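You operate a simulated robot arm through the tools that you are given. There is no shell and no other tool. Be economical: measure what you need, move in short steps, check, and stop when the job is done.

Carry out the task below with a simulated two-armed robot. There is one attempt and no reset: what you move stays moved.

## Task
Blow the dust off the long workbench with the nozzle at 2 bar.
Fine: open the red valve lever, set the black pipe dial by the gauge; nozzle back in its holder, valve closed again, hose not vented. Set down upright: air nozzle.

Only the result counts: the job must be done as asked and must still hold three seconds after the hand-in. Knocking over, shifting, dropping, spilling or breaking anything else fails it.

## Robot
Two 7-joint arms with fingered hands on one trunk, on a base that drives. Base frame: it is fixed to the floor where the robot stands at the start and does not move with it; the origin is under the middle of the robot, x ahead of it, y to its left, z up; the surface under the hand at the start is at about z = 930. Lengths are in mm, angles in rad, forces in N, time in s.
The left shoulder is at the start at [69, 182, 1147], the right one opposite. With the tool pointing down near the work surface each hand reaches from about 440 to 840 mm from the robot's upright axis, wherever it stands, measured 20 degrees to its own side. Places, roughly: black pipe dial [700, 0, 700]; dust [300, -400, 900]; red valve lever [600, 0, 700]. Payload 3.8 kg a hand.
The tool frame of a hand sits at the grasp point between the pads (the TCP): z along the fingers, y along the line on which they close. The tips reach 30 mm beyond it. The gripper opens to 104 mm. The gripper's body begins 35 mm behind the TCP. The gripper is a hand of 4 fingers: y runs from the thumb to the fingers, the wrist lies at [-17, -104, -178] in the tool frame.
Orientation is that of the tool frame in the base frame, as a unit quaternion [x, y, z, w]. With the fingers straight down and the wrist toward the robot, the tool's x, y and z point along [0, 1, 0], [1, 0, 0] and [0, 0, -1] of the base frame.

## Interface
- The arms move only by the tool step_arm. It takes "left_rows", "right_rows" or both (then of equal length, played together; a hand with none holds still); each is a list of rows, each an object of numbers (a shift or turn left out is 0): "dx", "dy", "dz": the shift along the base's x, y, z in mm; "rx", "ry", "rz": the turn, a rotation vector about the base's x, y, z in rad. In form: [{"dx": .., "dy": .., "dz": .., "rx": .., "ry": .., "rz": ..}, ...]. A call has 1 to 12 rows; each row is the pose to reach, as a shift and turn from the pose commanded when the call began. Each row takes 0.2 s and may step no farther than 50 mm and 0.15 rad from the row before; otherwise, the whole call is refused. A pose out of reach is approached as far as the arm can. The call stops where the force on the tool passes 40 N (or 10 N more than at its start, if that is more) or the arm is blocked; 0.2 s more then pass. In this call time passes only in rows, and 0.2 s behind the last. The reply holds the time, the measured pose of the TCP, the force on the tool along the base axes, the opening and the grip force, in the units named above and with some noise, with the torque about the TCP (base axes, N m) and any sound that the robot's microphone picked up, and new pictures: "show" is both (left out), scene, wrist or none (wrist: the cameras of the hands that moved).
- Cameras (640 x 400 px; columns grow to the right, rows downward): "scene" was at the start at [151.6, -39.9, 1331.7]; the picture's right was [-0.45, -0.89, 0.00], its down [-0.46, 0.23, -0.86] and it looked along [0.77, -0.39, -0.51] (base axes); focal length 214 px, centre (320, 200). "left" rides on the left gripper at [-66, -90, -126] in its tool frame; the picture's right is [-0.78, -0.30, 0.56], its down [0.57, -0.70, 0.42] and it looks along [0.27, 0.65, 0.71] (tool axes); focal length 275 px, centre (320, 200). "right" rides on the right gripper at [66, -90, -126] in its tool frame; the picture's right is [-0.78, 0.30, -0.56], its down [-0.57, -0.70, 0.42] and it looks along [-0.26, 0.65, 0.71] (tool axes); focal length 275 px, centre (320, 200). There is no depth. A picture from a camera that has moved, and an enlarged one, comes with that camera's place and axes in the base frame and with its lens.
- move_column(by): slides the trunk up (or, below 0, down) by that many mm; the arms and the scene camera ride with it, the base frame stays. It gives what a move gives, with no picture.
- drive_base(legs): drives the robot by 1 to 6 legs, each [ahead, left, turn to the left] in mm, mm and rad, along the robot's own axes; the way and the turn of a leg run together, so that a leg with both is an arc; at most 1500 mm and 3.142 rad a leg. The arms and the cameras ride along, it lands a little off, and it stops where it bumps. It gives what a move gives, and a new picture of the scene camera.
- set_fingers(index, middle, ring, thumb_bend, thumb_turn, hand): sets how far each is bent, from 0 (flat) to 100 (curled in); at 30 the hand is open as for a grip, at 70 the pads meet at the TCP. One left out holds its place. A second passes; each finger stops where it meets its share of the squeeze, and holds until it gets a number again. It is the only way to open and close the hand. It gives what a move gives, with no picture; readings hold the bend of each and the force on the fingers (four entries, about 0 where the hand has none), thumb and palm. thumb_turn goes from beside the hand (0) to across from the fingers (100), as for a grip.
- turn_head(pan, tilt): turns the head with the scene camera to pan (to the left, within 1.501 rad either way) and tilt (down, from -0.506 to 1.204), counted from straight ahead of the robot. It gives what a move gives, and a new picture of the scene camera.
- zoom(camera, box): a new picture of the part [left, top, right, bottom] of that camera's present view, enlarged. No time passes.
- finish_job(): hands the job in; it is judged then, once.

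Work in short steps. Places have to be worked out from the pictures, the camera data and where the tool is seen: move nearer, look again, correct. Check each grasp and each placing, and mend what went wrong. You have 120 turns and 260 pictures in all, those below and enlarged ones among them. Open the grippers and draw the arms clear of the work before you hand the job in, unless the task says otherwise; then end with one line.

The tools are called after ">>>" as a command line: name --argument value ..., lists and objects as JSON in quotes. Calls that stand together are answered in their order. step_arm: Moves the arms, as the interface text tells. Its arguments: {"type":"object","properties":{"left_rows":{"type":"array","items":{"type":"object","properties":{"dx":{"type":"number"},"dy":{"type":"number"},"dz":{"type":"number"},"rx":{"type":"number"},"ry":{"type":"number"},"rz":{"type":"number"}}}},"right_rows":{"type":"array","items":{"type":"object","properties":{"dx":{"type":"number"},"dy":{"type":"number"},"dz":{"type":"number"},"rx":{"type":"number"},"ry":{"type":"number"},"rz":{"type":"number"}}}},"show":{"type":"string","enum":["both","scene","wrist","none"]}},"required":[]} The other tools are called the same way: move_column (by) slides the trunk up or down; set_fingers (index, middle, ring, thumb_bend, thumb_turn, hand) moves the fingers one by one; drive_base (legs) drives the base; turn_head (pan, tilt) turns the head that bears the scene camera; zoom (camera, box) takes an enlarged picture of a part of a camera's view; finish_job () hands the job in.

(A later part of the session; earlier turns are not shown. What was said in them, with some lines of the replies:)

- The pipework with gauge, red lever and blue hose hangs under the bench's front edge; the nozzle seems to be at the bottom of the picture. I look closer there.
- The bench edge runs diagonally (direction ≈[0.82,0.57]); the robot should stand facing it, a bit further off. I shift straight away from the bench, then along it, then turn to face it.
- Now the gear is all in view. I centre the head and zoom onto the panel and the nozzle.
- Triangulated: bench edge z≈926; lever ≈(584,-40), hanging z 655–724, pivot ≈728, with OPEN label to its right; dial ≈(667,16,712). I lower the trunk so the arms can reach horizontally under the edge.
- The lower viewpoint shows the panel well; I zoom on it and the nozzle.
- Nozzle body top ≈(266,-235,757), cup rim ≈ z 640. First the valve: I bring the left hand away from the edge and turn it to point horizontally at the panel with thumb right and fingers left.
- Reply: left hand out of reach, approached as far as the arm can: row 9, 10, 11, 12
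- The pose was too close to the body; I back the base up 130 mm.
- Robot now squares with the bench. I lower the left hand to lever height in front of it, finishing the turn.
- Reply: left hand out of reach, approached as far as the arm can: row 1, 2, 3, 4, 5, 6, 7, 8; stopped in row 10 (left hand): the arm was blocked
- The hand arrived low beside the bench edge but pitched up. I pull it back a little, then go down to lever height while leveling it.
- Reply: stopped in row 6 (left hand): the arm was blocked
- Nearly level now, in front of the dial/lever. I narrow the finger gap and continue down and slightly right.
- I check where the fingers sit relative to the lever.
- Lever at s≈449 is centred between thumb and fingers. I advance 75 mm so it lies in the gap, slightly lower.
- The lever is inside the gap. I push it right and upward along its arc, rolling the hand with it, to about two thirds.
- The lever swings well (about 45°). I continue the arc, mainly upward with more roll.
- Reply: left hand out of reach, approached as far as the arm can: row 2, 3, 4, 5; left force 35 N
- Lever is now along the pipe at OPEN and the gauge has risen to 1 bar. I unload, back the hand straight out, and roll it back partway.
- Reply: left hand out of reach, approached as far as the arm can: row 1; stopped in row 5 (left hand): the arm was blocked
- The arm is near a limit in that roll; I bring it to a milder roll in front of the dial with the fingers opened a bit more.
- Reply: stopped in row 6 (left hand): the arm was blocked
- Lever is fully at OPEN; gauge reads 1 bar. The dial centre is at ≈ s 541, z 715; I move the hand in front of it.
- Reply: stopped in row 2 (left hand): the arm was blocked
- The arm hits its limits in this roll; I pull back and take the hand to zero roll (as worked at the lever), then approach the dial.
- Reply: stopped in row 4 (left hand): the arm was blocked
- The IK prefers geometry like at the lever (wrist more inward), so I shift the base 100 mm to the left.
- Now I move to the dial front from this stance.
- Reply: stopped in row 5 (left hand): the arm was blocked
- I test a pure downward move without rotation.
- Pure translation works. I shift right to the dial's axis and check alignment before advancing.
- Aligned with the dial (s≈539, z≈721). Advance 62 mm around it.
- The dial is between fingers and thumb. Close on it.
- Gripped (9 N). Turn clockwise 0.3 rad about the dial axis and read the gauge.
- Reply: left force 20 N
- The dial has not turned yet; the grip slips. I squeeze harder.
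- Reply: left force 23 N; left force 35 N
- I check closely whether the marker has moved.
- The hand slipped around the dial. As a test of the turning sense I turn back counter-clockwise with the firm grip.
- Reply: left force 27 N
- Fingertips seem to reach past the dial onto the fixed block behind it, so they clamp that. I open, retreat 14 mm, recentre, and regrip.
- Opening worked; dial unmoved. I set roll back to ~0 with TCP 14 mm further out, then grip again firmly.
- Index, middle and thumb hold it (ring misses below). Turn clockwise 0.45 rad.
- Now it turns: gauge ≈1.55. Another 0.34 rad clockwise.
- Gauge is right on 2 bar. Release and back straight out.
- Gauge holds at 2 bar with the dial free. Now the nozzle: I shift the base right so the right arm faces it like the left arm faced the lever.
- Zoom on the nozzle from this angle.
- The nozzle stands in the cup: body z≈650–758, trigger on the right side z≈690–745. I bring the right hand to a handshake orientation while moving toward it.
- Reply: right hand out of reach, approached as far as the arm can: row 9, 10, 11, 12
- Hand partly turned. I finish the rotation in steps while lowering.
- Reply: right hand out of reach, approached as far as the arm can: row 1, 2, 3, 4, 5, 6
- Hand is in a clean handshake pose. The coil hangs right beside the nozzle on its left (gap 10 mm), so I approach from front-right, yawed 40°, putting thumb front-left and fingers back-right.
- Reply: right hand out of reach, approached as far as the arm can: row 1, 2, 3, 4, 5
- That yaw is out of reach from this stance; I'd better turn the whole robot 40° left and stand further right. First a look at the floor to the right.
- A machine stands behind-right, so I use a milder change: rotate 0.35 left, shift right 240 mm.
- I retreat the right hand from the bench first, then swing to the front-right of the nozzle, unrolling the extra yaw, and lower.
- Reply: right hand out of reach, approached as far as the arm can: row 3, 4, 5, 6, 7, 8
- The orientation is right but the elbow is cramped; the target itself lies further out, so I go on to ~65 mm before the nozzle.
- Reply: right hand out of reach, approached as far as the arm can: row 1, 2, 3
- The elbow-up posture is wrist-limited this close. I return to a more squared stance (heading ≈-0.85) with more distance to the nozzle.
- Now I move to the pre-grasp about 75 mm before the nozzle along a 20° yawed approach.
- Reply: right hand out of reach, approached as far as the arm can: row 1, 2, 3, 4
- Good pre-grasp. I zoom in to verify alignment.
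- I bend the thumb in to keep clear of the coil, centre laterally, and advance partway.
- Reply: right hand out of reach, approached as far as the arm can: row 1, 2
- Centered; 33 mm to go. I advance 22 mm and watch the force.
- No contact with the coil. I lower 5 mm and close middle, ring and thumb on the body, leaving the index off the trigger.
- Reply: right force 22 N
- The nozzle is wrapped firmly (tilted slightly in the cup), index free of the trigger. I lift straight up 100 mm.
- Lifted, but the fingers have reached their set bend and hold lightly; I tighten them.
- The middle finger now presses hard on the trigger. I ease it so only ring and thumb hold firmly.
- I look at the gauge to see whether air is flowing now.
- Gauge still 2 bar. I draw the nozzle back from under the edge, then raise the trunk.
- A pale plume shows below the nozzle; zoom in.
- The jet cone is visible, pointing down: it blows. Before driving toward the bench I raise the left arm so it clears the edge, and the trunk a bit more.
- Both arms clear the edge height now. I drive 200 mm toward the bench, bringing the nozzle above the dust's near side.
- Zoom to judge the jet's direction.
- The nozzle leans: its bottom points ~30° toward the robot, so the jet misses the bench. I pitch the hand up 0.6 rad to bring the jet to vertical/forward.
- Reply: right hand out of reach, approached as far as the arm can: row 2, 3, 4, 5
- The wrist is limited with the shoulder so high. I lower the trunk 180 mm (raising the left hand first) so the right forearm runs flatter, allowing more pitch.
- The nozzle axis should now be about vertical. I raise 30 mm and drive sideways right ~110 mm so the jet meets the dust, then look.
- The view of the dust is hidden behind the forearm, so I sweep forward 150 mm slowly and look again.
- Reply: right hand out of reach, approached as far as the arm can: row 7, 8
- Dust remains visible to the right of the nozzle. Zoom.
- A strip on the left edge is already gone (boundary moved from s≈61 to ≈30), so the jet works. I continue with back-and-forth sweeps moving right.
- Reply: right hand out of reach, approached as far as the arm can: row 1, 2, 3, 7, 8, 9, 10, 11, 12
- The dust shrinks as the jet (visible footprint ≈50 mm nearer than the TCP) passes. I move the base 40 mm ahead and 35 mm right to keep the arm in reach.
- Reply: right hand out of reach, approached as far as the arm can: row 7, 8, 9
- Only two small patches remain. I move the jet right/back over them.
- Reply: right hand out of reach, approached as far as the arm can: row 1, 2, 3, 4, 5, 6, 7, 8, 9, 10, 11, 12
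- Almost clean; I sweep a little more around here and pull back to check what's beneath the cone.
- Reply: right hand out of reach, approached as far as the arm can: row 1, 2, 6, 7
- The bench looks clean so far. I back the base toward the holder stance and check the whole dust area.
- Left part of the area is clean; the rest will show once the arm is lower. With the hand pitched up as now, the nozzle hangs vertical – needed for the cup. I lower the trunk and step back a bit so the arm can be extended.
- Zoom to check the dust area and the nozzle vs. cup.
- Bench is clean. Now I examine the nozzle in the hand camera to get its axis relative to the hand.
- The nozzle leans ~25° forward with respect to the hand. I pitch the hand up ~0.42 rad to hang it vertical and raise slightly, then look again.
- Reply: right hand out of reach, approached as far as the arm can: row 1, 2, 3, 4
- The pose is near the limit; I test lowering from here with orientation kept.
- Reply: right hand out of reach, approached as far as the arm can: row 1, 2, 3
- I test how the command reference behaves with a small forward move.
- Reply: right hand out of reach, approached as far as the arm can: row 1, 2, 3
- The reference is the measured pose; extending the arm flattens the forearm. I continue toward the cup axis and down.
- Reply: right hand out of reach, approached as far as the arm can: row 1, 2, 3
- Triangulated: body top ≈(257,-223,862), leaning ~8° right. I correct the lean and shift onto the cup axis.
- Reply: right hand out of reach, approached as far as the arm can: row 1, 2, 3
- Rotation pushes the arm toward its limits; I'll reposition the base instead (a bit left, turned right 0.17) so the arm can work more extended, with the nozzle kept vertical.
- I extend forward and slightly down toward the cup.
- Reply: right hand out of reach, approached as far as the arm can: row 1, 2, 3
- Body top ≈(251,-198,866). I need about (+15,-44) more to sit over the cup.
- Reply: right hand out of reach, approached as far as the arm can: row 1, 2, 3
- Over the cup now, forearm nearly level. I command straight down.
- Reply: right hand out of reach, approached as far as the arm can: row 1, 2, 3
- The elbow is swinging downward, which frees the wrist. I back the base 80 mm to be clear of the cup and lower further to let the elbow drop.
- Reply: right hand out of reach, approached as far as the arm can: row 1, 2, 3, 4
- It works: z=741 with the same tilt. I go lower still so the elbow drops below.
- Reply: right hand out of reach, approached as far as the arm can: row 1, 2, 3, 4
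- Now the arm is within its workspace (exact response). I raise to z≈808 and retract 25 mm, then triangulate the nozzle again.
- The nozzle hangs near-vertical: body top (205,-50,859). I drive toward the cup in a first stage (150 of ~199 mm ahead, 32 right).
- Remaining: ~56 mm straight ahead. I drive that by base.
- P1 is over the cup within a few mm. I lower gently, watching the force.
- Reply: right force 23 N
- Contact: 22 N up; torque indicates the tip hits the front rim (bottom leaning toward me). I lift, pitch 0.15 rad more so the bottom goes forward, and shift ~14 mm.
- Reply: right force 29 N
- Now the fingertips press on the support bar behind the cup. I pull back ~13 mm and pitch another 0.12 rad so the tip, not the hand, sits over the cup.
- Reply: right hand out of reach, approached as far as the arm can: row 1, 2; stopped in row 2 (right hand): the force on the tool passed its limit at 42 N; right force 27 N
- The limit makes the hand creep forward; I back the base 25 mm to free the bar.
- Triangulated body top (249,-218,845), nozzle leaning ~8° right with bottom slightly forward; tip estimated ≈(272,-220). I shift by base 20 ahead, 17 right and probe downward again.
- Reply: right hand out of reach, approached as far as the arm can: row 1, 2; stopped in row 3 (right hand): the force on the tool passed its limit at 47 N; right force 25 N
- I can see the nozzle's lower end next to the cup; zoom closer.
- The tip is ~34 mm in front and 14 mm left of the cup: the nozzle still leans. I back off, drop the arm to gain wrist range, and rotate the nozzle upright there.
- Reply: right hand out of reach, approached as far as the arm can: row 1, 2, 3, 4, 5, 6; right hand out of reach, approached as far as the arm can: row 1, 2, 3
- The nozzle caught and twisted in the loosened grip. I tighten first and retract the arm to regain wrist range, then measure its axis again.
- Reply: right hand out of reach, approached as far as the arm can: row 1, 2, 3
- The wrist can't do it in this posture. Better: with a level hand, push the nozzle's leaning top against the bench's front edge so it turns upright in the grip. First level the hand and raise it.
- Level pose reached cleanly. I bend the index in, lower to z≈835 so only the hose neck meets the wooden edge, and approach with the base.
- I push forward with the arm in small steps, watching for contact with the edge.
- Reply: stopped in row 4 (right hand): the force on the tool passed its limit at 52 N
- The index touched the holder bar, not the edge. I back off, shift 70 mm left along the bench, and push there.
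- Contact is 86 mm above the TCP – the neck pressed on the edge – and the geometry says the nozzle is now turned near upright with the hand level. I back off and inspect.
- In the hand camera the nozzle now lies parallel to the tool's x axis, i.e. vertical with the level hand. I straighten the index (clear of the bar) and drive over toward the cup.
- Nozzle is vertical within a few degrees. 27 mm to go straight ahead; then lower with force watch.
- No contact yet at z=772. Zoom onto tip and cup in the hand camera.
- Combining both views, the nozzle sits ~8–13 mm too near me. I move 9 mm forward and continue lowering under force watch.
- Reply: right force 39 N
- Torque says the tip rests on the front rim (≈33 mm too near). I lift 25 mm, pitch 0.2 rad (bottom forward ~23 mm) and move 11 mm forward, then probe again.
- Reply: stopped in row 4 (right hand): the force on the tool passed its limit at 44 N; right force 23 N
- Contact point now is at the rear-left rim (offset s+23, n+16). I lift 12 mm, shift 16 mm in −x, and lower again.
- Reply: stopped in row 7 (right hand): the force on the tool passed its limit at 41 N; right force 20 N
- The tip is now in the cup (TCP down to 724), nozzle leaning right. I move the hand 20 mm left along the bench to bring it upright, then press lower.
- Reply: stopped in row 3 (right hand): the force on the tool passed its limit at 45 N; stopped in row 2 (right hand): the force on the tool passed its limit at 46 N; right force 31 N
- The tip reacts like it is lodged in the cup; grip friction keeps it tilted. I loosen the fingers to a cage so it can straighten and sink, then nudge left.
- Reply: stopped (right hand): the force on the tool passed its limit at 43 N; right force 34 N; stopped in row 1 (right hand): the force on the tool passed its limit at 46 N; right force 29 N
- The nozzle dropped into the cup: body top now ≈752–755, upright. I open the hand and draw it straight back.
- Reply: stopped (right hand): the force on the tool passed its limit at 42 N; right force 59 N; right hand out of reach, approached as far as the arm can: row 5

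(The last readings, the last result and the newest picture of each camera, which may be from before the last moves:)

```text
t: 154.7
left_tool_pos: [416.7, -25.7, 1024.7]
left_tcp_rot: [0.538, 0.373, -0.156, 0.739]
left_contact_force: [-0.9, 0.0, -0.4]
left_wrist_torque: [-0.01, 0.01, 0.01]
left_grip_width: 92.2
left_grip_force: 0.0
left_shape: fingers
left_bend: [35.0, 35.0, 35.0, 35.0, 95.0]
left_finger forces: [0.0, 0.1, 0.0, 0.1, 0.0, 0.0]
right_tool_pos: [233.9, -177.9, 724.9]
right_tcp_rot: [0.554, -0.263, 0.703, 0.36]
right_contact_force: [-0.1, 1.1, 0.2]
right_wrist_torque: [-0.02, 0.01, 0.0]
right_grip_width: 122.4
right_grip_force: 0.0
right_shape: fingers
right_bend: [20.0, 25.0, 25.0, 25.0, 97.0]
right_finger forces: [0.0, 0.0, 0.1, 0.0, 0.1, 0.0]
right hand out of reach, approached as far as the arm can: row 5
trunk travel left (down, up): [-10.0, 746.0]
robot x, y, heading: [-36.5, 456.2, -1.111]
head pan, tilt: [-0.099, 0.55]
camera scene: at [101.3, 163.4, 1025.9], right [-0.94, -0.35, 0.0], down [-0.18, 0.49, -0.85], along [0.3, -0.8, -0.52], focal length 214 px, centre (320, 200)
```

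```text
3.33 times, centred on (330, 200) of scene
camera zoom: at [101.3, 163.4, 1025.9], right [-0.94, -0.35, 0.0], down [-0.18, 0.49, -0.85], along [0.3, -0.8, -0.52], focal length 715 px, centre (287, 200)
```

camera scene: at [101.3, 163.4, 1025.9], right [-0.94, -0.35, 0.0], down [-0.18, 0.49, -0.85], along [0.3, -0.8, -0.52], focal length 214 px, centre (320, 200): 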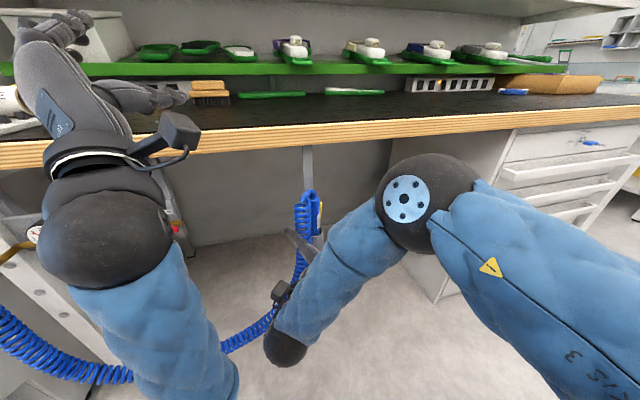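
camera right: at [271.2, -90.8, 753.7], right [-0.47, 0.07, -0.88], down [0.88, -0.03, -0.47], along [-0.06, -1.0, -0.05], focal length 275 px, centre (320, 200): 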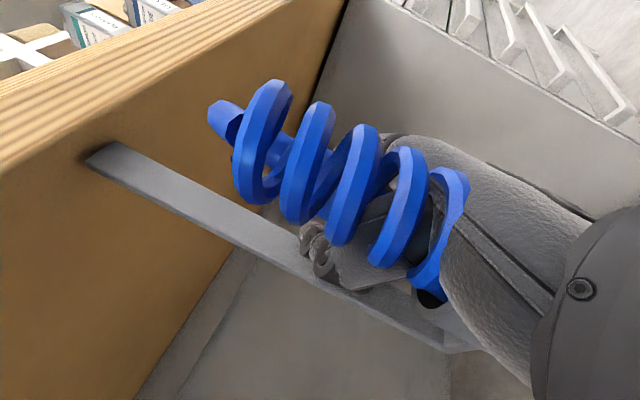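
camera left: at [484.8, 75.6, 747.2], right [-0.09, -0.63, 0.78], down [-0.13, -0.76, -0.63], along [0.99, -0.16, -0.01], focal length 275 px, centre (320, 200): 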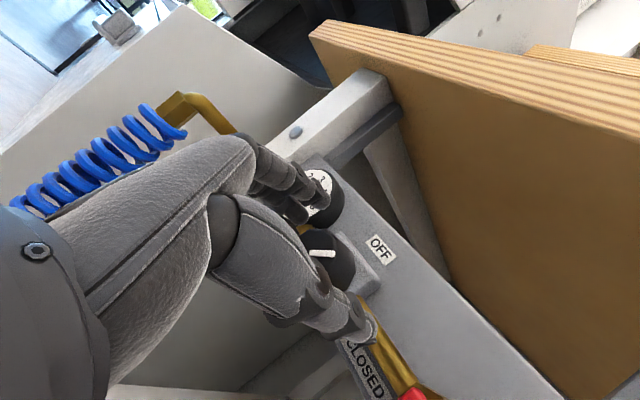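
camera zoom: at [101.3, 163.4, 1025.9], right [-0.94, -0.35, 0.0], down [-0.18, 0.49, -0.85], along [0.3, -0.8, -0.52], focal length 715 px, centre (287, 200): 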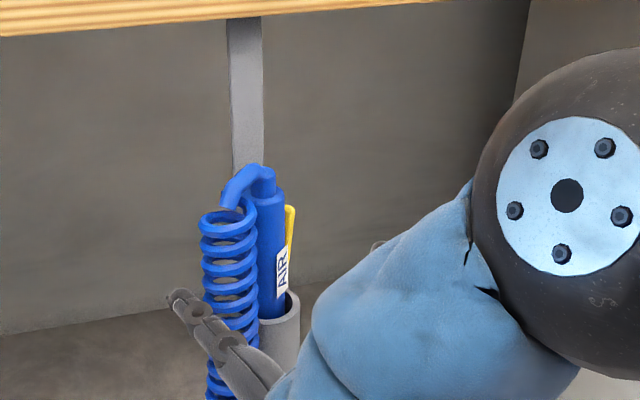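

The nozzle stands upright in its holder. Now the valve: I reposition the base for the left arm and pinch the left fingers into a solid pusher.

>>> drive_base --legs '[[-40, 0, 0], [0, 0, 0.17], [40, -25, 0]]'

>>> set_fingers --hand "left" --index 68 --middle 68 --ring 68 --thumb_bend 66

>>> turn_head --pan 0.25 --tilt 0.6

```text
t: 156.8
left_tool_pos: [476.9, 43.8, 1023.8]
left_tcp_rot: [0.507, 0.416, -0.095, 0.749]
left_contact_force: [0.4, 0.7, 0.0]
left_wrist_torque: [0.0, 0.01, -0.01]
left_grip_width: 92.0
left_grip_force: 0.0
left_shape: fingers
left_bend: [35.0, 35.0, 35.0, 35.0, 95.0]
left_finger forces: [0.0, 0.0, 0.0, 0.1, 0.1, 0.0]
right_tool_pos: [322.1, -137.1, 722.9]
right_tcp_rot: [0.574, -0.216, 0.73, 0.302]
right_contact_force: [-0.2, -0.2, 0.6]
right_wrist_torque: [0.02, 0.0, 0.0]
right_grip_width: 122.5
right_grip_force: 0.1
right_shape: fingers
right_bend: [20.0, 25.0, 25.0, 25.0, 97.0]
right_finger forces: [0.0, 0.0, 0.0, 0.0, 0.1, 0.1]
trunk travel left (down, up): [-10.0, 746.0]
robot x, y, heading: [-47.0, 443.2, -0.943]
head pan, tilt: [-0.099, 0.55]
camera scene: at [133.6, 178.2, 1025.6], right [-0.86, -0.5, 0.0], down [-0.26, 0.45, -0.85], along [0.43, -0.74, -0.52], focal length 214 px, centre (320, 200)
```

scene: 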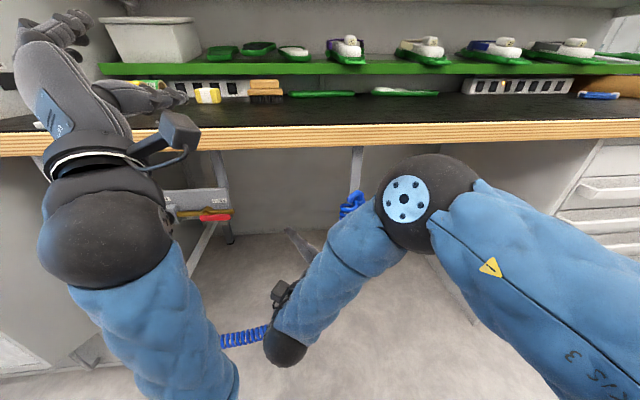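

```text
t: 157.8
left_tool_pos: [474.8, 43.9, 1024.0]
left_tcp_rot: [0.506, 0.416, -0.094, 0.749]
left_contact_force: [-1.2, -0.3, 0.5]
left_wrist_torque: [0.01, 0.05, 0.01]
left_grip_width: 10.6
left_grip_force: 0.1
left_shape: fingers
left_bend: [68.0, 68.0, 68.0, 66.0, 99.0]
left_finger forces: [0.0, 0.0, 0.0, 0.0, 0.0, 0.0]
right_tool_pos: [320.7, -137.4, 723.4]
right_tcp_rot: [0.575, -0.216, 0.729, 0.301]
right_contact_force: [0.2, -0.2, 0.0]
right_wrist_torque: [-0.01, -0.01, -0.01]
right_grip_width: 122.5
right_grip_force: 0.1
right_shape: fingers
right_bend: [20.0, 25.0, 25.0, 25.0, 97.0]
right_finger forces: [0.0, 0.0, 0.0, 0.0, 0.0, 0.0]
trunk travel left (down, up): [-10.0, 746.0]
robot x, y, heading: [-45.4, 444.0, -0.942]
head pan, tilt: [-0.099, 0.55]
```

```text
t: 158.6
left_tool_pos: [476.1, 43.0, 1023.8]
left_tcp_rot: [0.506, 0.417, -0.095, 0.749]
left_contact_force: [0.2, 0.4, -1.0]
left_wrist_torque: [-0.04, -0.03, 0.0]
left_grip_width: 10.4
left_grip_force: 0.0
left_shape: fingers
left_bend: [68.0, 68.0, 68.0, 66.0, 99.0]
left_finger forces: [0.0, 0.0, 0.0, 0.0, 0.0, 0.1]
right_tool_pos: [320.6, -135.7, 722.7]
right_tcp_rot: [0.575, -0.217, 0.73, 0.301]
right_contact_force: [0.5, 0.2, 0.7]
right_wrist_torque: [-0.02, -0.01, 0.01]
right_grip_width: 122.1
right_grip_force: 0.0
right_shape: fingers
right_bend: [20.0, 25.0, 25.0, 25.0, 97.0]
right_finger forces: [0.1, 0.0, 0.0, 0.0, 0.0, 0.0]
trunk travel left (down, up): [-10.0, 746.0]
robot x, y, heading: [-47.0, 440.3, -0.945]
head pan, tilt: [0.25, 0.6]
camera scene: at [156.2, 199.4, 1021.2], right [-0.64, -0.77, 0.0], down [-0.43, 0.36, -0.82], along [0.63, -0.53, -0.57], focal length 214 px, centre (320, 200)
```

scene: 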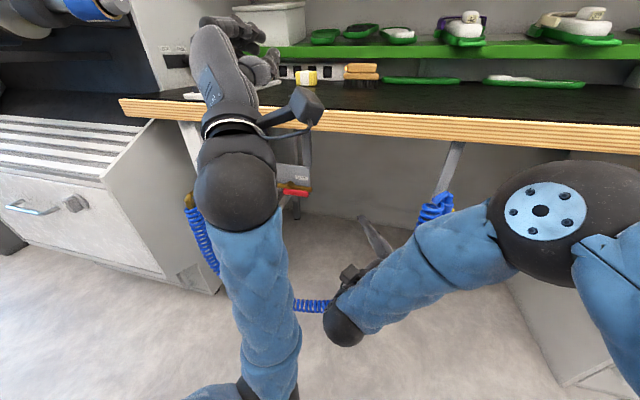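

Left hand is in front of the lever's right end (s≈410). I lower it to z≈785 and go half-way forward, then look.

>>> step_arm --left_rows '[{"dz": -47}, {"dz": -94}, {"dz": -141}, {"dz": -188}, {"dz": -238}]' --show "none"

>>> step_arm --left_rows '[{"dx": 12, "dy": -16}, {"dx": 24, "dy": -32}, {"dx": 36, "dy": -49}]' --show "wrist"

>>> zoom --camera "scene" --box '[200, 140, 360, 260]'

```text
t: 159.5
left_tool_pos: [475.7, 57.9, 960.8]
left_tcp_rot: [0.449, 0.352, -0.08, 0.818]
left_contact_force: [-0.5, 0.2, -0.4]
left_wrist_torque: [-0.02, 0.01, 0.01]
left_grip_width: 10.1
left_grip_force: 0.1
left_shape: fingers
left_bend: [68.0, 68.0, 68.0, 66.0, 99.0]
left_finger forces: [0.0, 0.0, 0.0, 0.0, 0.0, 0.0]
right_tool_pos: [320.7, -136.7, 722.0]
right_tcp_rot: [0.575, -0.217, 0.73, 0.3]
right_contact_force: [0.9, 0.1, 0.3]
right_wrist_torque: [-0.02, 0.02, -0.01]
right_grip_width: 122.4
right_grip_force: 0.1
right_shape: fingers
right_bend: [20.0, 25.0, 25.0, 25.0, 97.0]
right_finger forces: [0.0, 0.0, 0.0, 0.0, 0.0, 0.0]
trunk travel left (down, up): [-10.0, 746.0]
robot x, y, heading: [-46.5, 443.4, -0.943]
head pan, tilt: [0.25, 0.6]
stopped in row 4 (left hand): the arm was blocked; the commanded pose is now the measured one
```

```text
t: 160.3
left_tool_pos: [509.8, 8.2, 960.8]
left_tcp_rot: [0.448, 0.356, -0.082, 0.816]
left_contact_force: [0.1, 0.0, 0.7]
left_wrist_torque: [-0.02, 0.02, -0.03]
left_grip_width: 10.2
left_grip_force: 0.1
left_shape: fingers
left_bend: [68.0, 68.0, 68.0, 66.0, 99.0]
left_finger forces: [0.0, 0.0, 0.1, 0.0, 0.1, 0.0]
right_tool_pos: [319.9, -136.4, 722.4]
right_tcp_rot: [0.575, -0.216, 0.73, 0.301]
right_contact_force: [-0.1, -0.5, 0.0]
right_wrist_torque: [0.0, -0.02, 0.04]
right_grip_width: 122.5
right_grip_force: 0.1
right_shape: fingers
right_bend: [20.0, 25.0, 25.0, 25.0, 97.0]
right_finger forces: [0.0, 0.1, 0.0, 0.1, 0.0, 0.0]
trunk travel left (down, up): [-10.0, 746.0]
robot x, y, heading: [-49.6, 439.7, -0.944]
head pan, tilt: [0.25, 0.6]
camera left: at [358.6, 43.2, 899.8], right [-0.42, -0.76, 0.5], down [0.32, -0.64, -0.7], along [0.85, -0.14, 0.51], focal length 275 px, centre (320, 200)
```

left: 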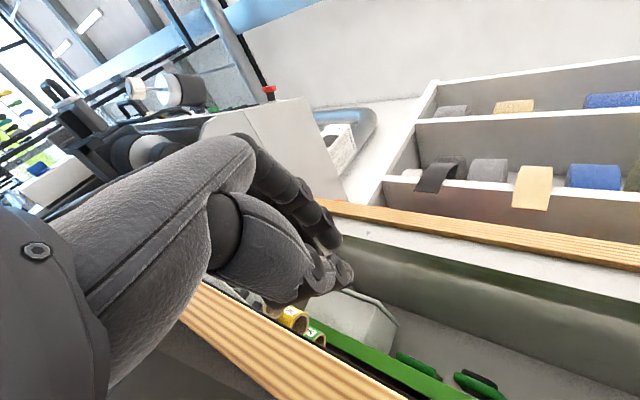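

```text
3.33 times, centred on (280, 200) of scene
camera zoom: at [156.2, 199.4, 1021.1], right [-0.64, -0.77, 0.0], down [-0.43, 0.36, -0.82], along [0.63, -0.53, -0.57], focal length 715 px, centre (453, 200)
```

zoom: 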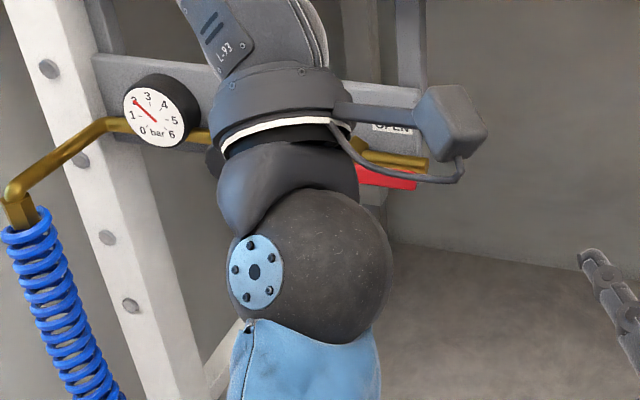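

Blocked once by the arm's reconfiguration; I retreat 40 mm and lower again in smaller steps.

>>> step_arm --left_rows '[{"dx": -24, "dy": 32}, {"dx": -24, "dy": 32, "dz": -25}, {"dx": -24, "dy": 32, "dz": -50}, {"dx": -24, "dy": 32, "dz": -75}, {"dx": -24, "dy": 32, "dz": -100}, {"dx": -24, "dy": 32, "dz": -125}, {"dx": -24, "dy": 32, "dz": -150}, {"dx": -24, "dy": 32, "dz": -175}]' --show "none"

>>> zoom --camera "scene" --box '[200, 140, 360, 260]'

```text
t: 162.1
left_tool_pos: [487.7, 41.5, 783.7]
left_tcp_rot: [0.448, 0.354, -0.083, 0.817]
left_contact_force: [-0.1, -0.1, 0.3]
left_wrist_torque: [-0.02, -0.01, 0.01]
left_grip_width: 10.3
left_grip_force: 0.0
left_shape: fingers
left_bend: [68.0, 68.0, 68.0, 66.0, 99.0]
left_finger forces: [0.1, 0.1, 0.0, 0.0, 0.0, 0.0]
right_tool_pos: [321.0, -136.1, 723.2]
right_tcp_rot: [0.574, -0.216, 0.73, 0.301]
right_contact_force: [0.0, 0.1, 0.6]
right_wrist_torque: [0.0, 0.01, -0.01]
right_grip_width: 122.3
right_grip_force: 0.0
right_shape: fingers
right_bend: [20.0, 25.0, 25.0, 25.0, 97.0]
right_finger forces: [0.0, 0.0, 0.0, 0.0, 0.0, 0.1]
trunk travel left (down, up): [-10.0, 746.0]
robot x, y, heading: [-45.1, 444.0, -0.949]
head pan, tilt: [0.25, 0.6]
```

```text
3.33 times, centred on (280, 200) of scene
camera zoom: at [156.2, 199.4, 1021.2], right [-0.64, -0.77, 0.0], down [-0.43, 0.36, -0.82], along [0.63, -0.53, -0.57], focal length 715 px, centre (453, 200)
```

zoom: 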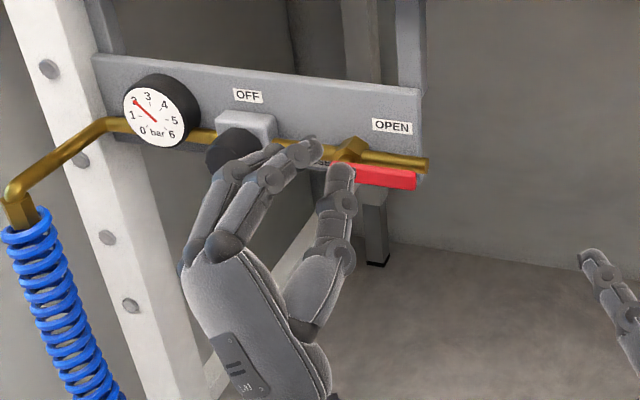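

Good: z=784, gauge still 2 bar. I move above the lever's free end (s≈395, n≈362).

>>> step_arm --left_rows '[{"dx": 0, "dy": -22, "dz": -2}, {"dx": 15, "dy": -48, "dz": -4}, {"dx": 30, "dy": -75, "dz": -6}, {"dx": 45, "dy": -101, "dz": -9}]' --show "wrist"

>>> zoom --camera "scene" --box '[220, 150, 340, 240]'

```text
t: 163.1
left_tool_pos: [531.9, -63.3, 774.2]
left_tcp_rot: [0.448, 0.355, -0.083, 0.816]
left_contact_force: [0.5, 0.2, 0.7]
left_wrist_torque: [-0.01, -0.01, -0.04]
left_grip_width: 10.2
left_grip_force: 0.1
left_shape: fingers
left_bend: [68.0, 68.0, 68.0, 66.0, 99.0]
left_finger forces: [0.1, 0.1, 0.0, 0.0, 0.1, 0.0]
right_tool_pos: [320.7, -135.8, 723.1]
right_tcp_rot: [0.576, -0.216, 0.729, 0.301]
right_contact_force: [-1.6, 0.4, -0.6]
right_wrist_torque: [0.0, 0.04, -0.01]
right_grip_width: 122.5
right_grip_force: 0.1
right_shape: fingers
right_bend: [20.0, 25.0, 25.0, 25.0, 97.0]
right_finger forces: [0.0, 0.0, 0.0, 0.0, 0.1, 0.0]
trunk travel left (down, up): [-10.0, 746.0]
robot x, y, heading: [-44.7, 444.3, -0.946]
head pan, tilt: [0.25, 0.6]
camera left: at [379.3, -27.6, 714.3], right [-0.42, -0.76, 0.5], down [0.32, -0.64, -0.7], along [0.85, -0.14, 0.51], focal length 275 px, centre (320, 200)
```

left: 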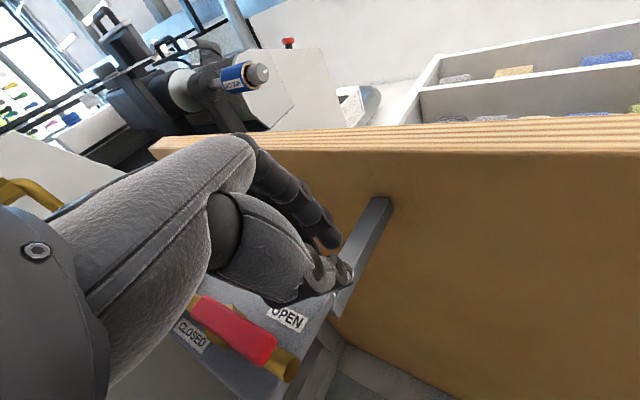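

```text
4.44 times, centred on (280, 195) of scene
camera zoom: at [156.3, 199.5, 1021.2], right [-0.64, -0.77, 0.0], down [-0.43, 0.36, -0.82], along [0.63, -0.53, -0.57], focal length 953 px, centre (498, 222)
```

zoom: 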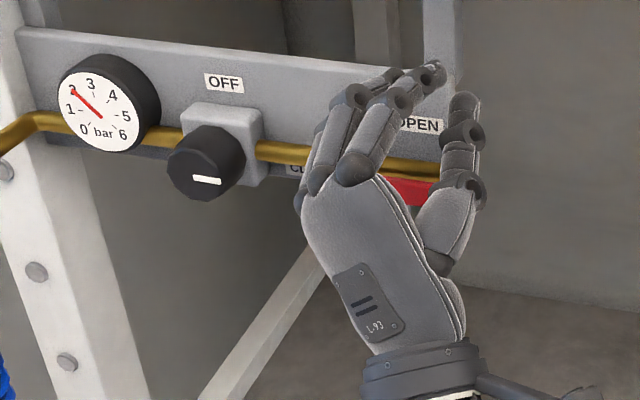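

The closed hand is over the lever. I press it down and then left along the closing arc.

>>> step_arm --left_rows '[{"dx": 3, "dy": 2, "dz": -22}, {"dx": 1, "dy": 1, "dz": -36}, {"dx": -1.6, "dy": -1.2, "dz": -50}, {"dx": 1.6, "dy": 1.2, "dz": -64}, {"dx": 5.6, "dy": 4.1, "dz": -78}, {"dx": 13.7, "dy": 10, "dz": -88}, {"dx": 23.4, "dy": 17.1, "dz": -97}, {"dx": 31, "dy": 22.5, "dz": -100}, {"dx": 38, "dy": 28, "dz": -100}]' --show "wrist"

>>> zoom --camera "scene" --box '[220, 150, 340, 240]'

```text
t: 164.7
left_tool_pos: [540.5, -49.4, 685.5]
left_tcp_rot: [0.448, 0.345, -0.088, 0.82]
left_contact_force: [-23.1, 9.5, -1.3]
left_wrist_torque: [0.07, 0.24, 0.51]
left_grip_width: 10.3
left_grip_force: 12.5
left_shape: fingers
left_bend: [68.0, 68.0, 72.0, 66.0, 99.0]
left_finger forces: [0.0, 0.1, 24.7, 0.1, 0.0, 0.1]
right_tool_pos: [318.2, -137.1, 723.7]
right_tcp_rot: [0.574, -0.217, 0.73, 0.301]
right_contact_force: [0.3, -0.6, 0.3]
right_wrist_torque: [0.04, 0.0, 0.03]
right_grip_width: 122.3
right_grip_force: 0.1
right_shape: fingers
right_bend: [20.0, 25.0, 25.0, 25.0, 97.0]
right_finger forces: [0.1, 0.0, 0.0, 0.0, 0.0, 0.0]
trunk travel left (down, up): [-10.0, 746.0]
robot x, y, heading: [-45.0, 443.1, -0.946]
head pan, tilt: [0.25, 0.6]
stopped in row 7 (left hand): the force on the tool passed its limit at 44 N (the readings are from after the stop); the commanded pose is now the measured one
camera left: at [388.5, -10.7, 623.1], right [-0.44, -0.74, 0.5], down [0.31, -0.65, -0.69], along [0.84, -0.15, 0.52], focal length 275 px, centre (320, 200)
```

left: 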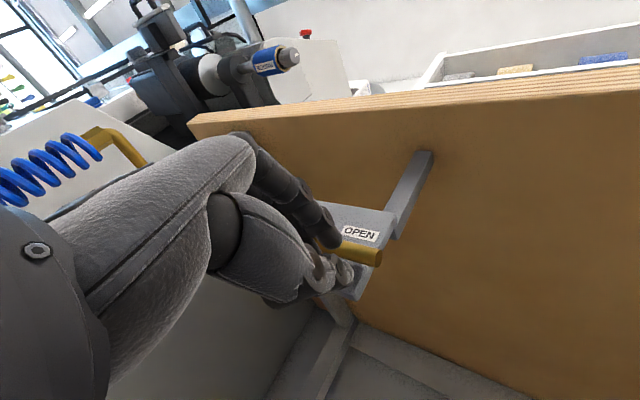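

```text
4.44 times, centred on (280, 195) of scene
camera zoom: at [153.8, 199.6, 1021.4], right [-0.64, -0.77, 0.0], down [-0.43, 0.36, -0.83], along [0.63, -0.53, -0.56], focal length 953 px, centre (498, 222)
```

zoom: 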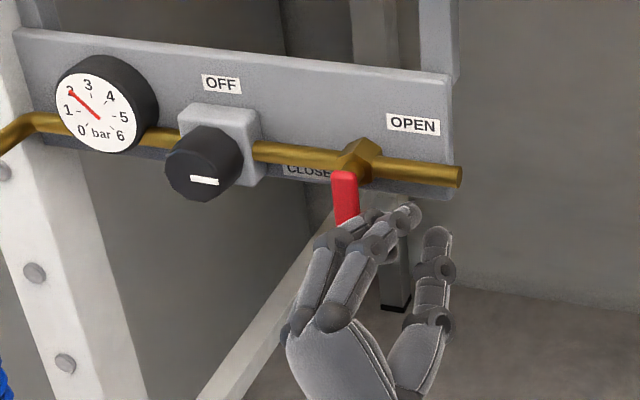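

The lever now hangs down (closed), pressed to its stop; gauge still holds 2 bar. I back the hand out and check.

>>> step_arm --left_rows '[{"dx": -6, "dy": -4}, {"dx": -26, "dy": 24}, {"dx": -46, "dy": 52}, {"dx": -66, "dy": 79}, {"dx": -72, "dy": 88}]' --show "none"

>>> zoom --camera "scene" --box '[220, 150, 340, 240]'

>>> turn_head --pan -0.25 --tilt 0.55

```text
t: 165.9
left_tool_pos: [473.1, 40.3, 685.3]
left_tcp_rot: [0.447, 0.348, -0.086, 0.819]
left_contact_force: [-0.6, 1.2, -0.3]
left_wrist_torque: [0.04, 0.01, -0.02]
left_grip_width: 10.2
left_grip_force: 0.1
left_shape: fingers
left_bend: [68.0, 68.0, 68.0, 66.0, 99.0]
left_finger forces: [0.0, 0.0, 0.1, 0.0, 0.0, 0.0]
right_tool_pos: [319.4, -136.9, 722.5]
right_tcp_rot: [0.575, -0.216, 0.729, 0.302]
right_contact_force: [-0.4, -0.2, 0.5]
right_wrist_torque: [0.01, -0.02, -0.01]
right_grip_width: 122.3
right_grip_force: 0.0
right_shape: fingers
right_bend: [20.0, 25.0, 25.0, 25.0, 97.0]
right_finger forces: [0.0, 0.0, 0.0, 0.0, 0.0, 0.0]
trunk travel left (down, up): [-10.0, 746.0]
robot x, y, heading: [-46.4, 446.5, -0.948]
head pan, tilt: [0.25, 0.6]
```

```text
4.44 times, centred on (280, 195) of scene
camera zoom: at [155.6, 199.2, 1021.2], right [-0.64, -0.77, 0.0], down [-0.43, 0.36, -0.82], along [0.63, -0.53, -0.57], focal length 953 px, centre (498, 222)
```

zoom: 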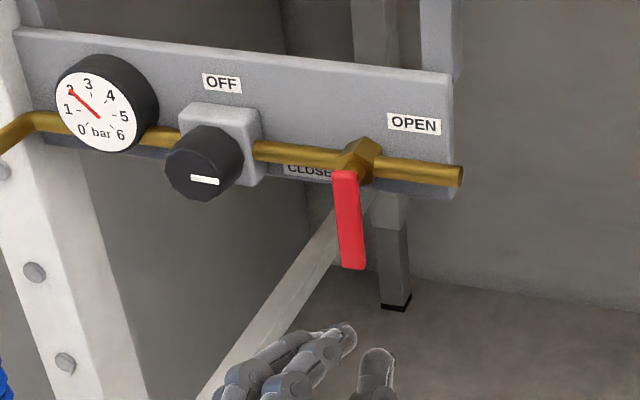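

```text
t: 166.9
left_tool_pos: [472.7, 40.3, 683.6]
left_tcp_rot: [0.447, 0.348, -0.087, 0.82]
left_contact_force: [0.4, -0.7, 1.0]
left_wrist_torque: [0.04, 0.02, -0.02]
left_grip_width: 10.0
left_grip_force: 0.0
left_shape: fingers
left_bend: [68.0, 68.0, 68.0, 66.0, 99.0]
left_finger forces: [0.1, 0.1, 0.0, 0.1, 0.1, 0.0]
right_tool_pos: [320.7, -136.6, 722.9]
right_tcp_rot: [0.575, -0.216, 0.729, 0.301]
right_contact_force: [-0.5, 0.5, -0.6]
right_wrist_torque: [0.02, 0.01, -0.01]
right_grip_width: 122.6
right_grip_force: 0.1
right_shape: fingers
right_bend: [20.0, 25.0, 25.0, 25.0, 97.0]
right_finger forces: [0.1, 0.1, 0.0, 0.1, 0.1, 0.1]
trunk travel left (down, up): [-10.0, 746.0]
robot x, y, heading: [-46.7, 446.6, -0.949]
head pan, tilt: [-0.25, 0.55]
camera scene: at [120.7, 172.4, 1025.7], right [-0.93, -0.37, 0.0], down [-0.19, 0.49, -0.85], along [0.31, -0.79, -0.52], focal length 214 px, centre (320, 200)
```

scene: 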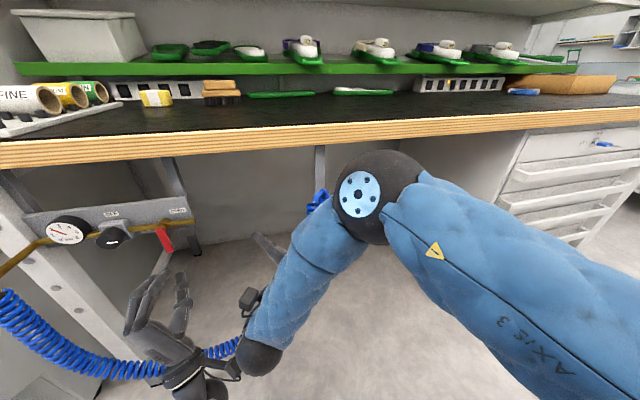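

Valve closed as at the start, gauge holding, bench clean. I open the left hand and back the robot clear, then check the nozzle.

>>> set_fingers --hand "left" --index 30 --middle 30 --ring 30 --thumb_bend 30

>>> drive_base --legs '[[-100, 60, 0]]'

>>> turn_head --pan -0.35 --tilt 0.5

```text
t: 167.9
left_tool_pos: [473.0, 40.9, 684.8]
left_tcp_rot: [0.447, 0.348, -0.087, 0.819]
left_contact_force: [0.0, 0.0, 0.2]
left_wrist_torque: [0.0, 0.0, 0.02]
left_grip_width: 104.3
left_grip_force: 0.0
left_shape: fingers
left_bend: [30.0, 30.0, 30.0, 30.0, 94.0]
left_finger forces: [0.1, 0.0, 0.1, 0.0, 0.0, 0.0]
right_tool_pos: [321.2, -137.0, 723.4]
right_tcp_rot: [0.575, -0.216, 0.73, 0.301]
right_contact_force: [-0.1, 0.0, 0.6]
right_wrist_torque: [-0.01, 0.01, -0.02]
right_grip_width: 122.2
right_grip_force: 0.1
right_shape: fingers
right_bend: [20.0, 25.0, 25.0, 25.0, 97.0]
right_finger forces: [0.0, 0.0, 0.0, 0.0, 0.0, 0.1]
trunk travel left (down, up): [-10.0, 746.0]
robot x, y, heading: [-46.4, 443.5, -0.941]
head pan, tilt: [-0.25, 0.55]
```

```text
t: 169.1
left_tool_pos: [461.8, 155.6, 684.4]
left_tcp_rot: [0.448, 0.347, -0.088, 0.819]
left_contact_force: [-0.3, 0.5, 0.2]
left_wrist_torque: [0.02, 0.02, -0.02]
left_grip_width: 104.6
left_grip_force: 0.1
left_shape: fingers
left_bend: [30.0, 30.0, 30.0, 30.0, 94.0]
left_finger forces: [0.1, 0.0, 0.0, 0.0, 0.1, 0.1]
right_tool_pos: [310.8, -24.1, 723.2]
right_tcp_rot: [0.575, -0.216, 0.729, 0.302]
right_contact_force: [0.8, -0.3, 0.3]
right_wrist_torque: [-0.01, 0.0, 0.01]
right_grip_width: 122.5
right_grip_force: 0.1
right_shape: fingers
right_bend: [20.0, 25.0, 25.0, 25.0, 97.0]
right_finger forces: [0.0, 0.0, 0.0, 0.0, 0.0, 0.0]
trunk travel left (down, up): [-10.0, 746.0]
robot x, y, heading: [-55.5, 558.8, -0.948]
head pan, tilt: [-0.25, 0.55]
camera scene: at [111.3, 287.1, 1025.7], right [-0.93, -0.37, 0.0], down [-0.19, 0.49, -0.85], along [0.31, -0.79, -0.52], focal length 214 px, centre (320, 200)
```

scene: 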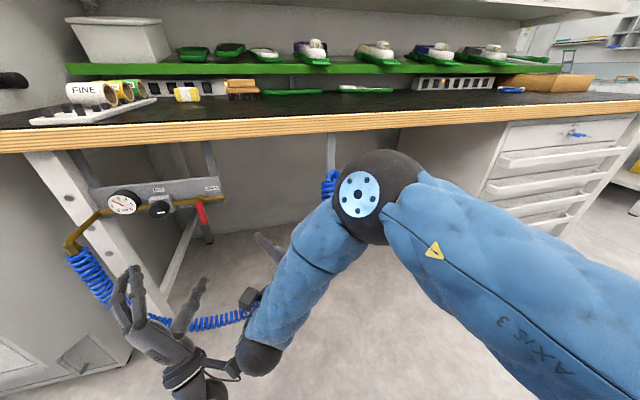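

```text
t: 169.8
left_tool_pos: [463.3, 155.7, 685.8]
left_tcp_rot: [0.447, 0.348, -0.087, 0.819]
left_contact_force: [0.4, 0.2, 0.3]
left_wrist_torque: [0.0, -0.04, -0.02]
left_grip_width: 104.6
left_grip_force: 0.1
left_shape: fingers
left_bend: [30.0, 30.0, 30.0, 30.0, 94.0]
left_finger forces: [0.1, 0.0, 0.1, 0.1, 0.0, 0.0]
right_tool_pos: [308.7, -21.9, 723.5]
right_tcp_rot: [0.575, -0.216, 0.729, 0.302]
right_contact_force: [-0.3, 0.4, -0.8]
right_wrist_torque: [-0.02, 0.01, 0.01]
right_grip_width: 122.5
right_grip_force: 0.0
right_shape: fingers
right_bend: [20.0, 25.0, 25.0, 25.0, 97.0]
right_finger forces: [0.0, 0.1, 0.0, 0.0, 0.1, 0.0]
trunk travel left (down, up): [-10.0, 746.0]
robot x, y, heading: [-56.8, 556.6, -0.947]
head pan, tilt: [-0.351, 0.499]
camera scene: at [103.1, 283.1, 1030.2], right [-0.96, -0.27, 0.0], down [-0.13, 0.46, -0.88], along [0.24, -0.85, -0.48], focal length 214 px, centre (320, 200)
```

scene: 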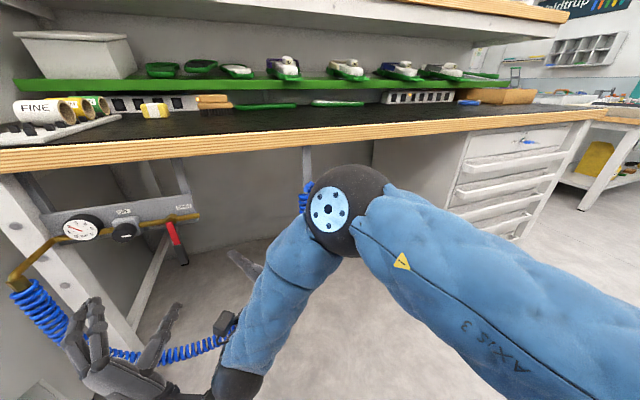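

The nozzle is hidden behind the right elbow; I shift right 130 mm for a last check of it and the bench.

>>> drive_base --legs '[[0, -130, 0]]'

>>> zoom --camera "scene" --box '[190, 90, 350, 250]'

```text
t: 171.1
left_tool_pos: [353.4, 76.7, 685.1]
left_tcp_rot: [0.448, 0.347, -0.088, 0.819]
left_contact_force: [0.1, 0.1, 0.1]
left_wrist_torque: [0.01, -0.02, 0.01]
left_grip_width: 104.5
left_grip_force: 0.1
left_shape: fingers
left_bend: [30.0, 30.0, 30.0, 30.0, 94.0]
left_finger forces: [0.0, 0.0, 0.0, 0.0, 0.0, 0.0]
right_tool_pos: [201.2, -101.7, 722.8]
right_tcp_rot: [0.575, -0.217, 0.729, 0.302]
right_contact_force: [0.0, -0.4, 0.2]
right_wrist_torque: [0.01, -0.01, 0.0]
right_grip_width: 122.5
right_grip_force: 0.1
right_shape: fingers
right_bend: [20.0, 25.0, 25.0, 25.0, 97.0]
right_finger forces: [0.1, 0.0, 0.0, 0.1, 0.0, 0.1]
trunk travel left (down, up): [-10.0, 746.0]
robot x, y, heading: [-162.7, 481.8, -0.946]
head pan, tilt: [-0.351, 0.499]
camera scene: at [-6.5, 204.3, 1030.3], right [-0.96, -0.27, 0.0], down [-0.13, 0.46, -0.88], along [0.24, -0.85, -0.48], focal length 214 px, centre (320, 200)
```

scene: 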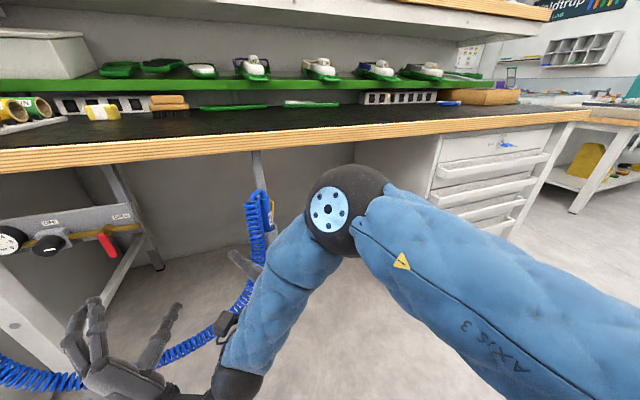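

```text
2.50 times, centred on (270, 170) of scene
camera zoom: at [-6.5, 204.3, 1030.3], right [-0.96, -0.27, 0.0], down [-0.13, 0.46, -0.88], along [0.24, -0.85, -0.48], focal length 536 px, centre (445, 275)
5 turns are left
```

zoom: 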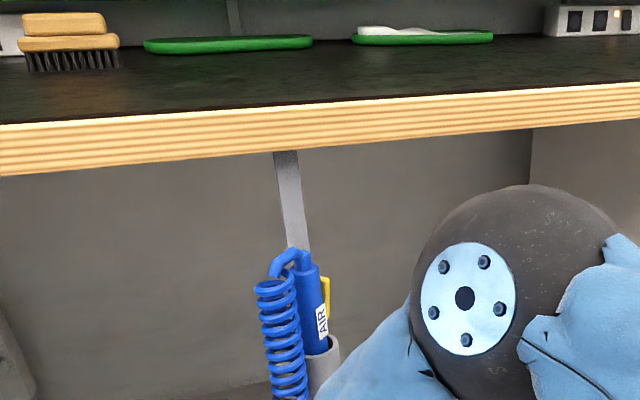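

The nozzle stands upright in its holder, the valve is closed, the bench is clean and both hands are open and clear of the work. I hand the job in.

>>> finish_job

```text
The job is handed in.
```

I blew the dust off the bench with the regulator set to 2 bar. The nozzle is back upright in its holder, the valve is closed, and the hose still holds pressure with the gauge at 2 bar.
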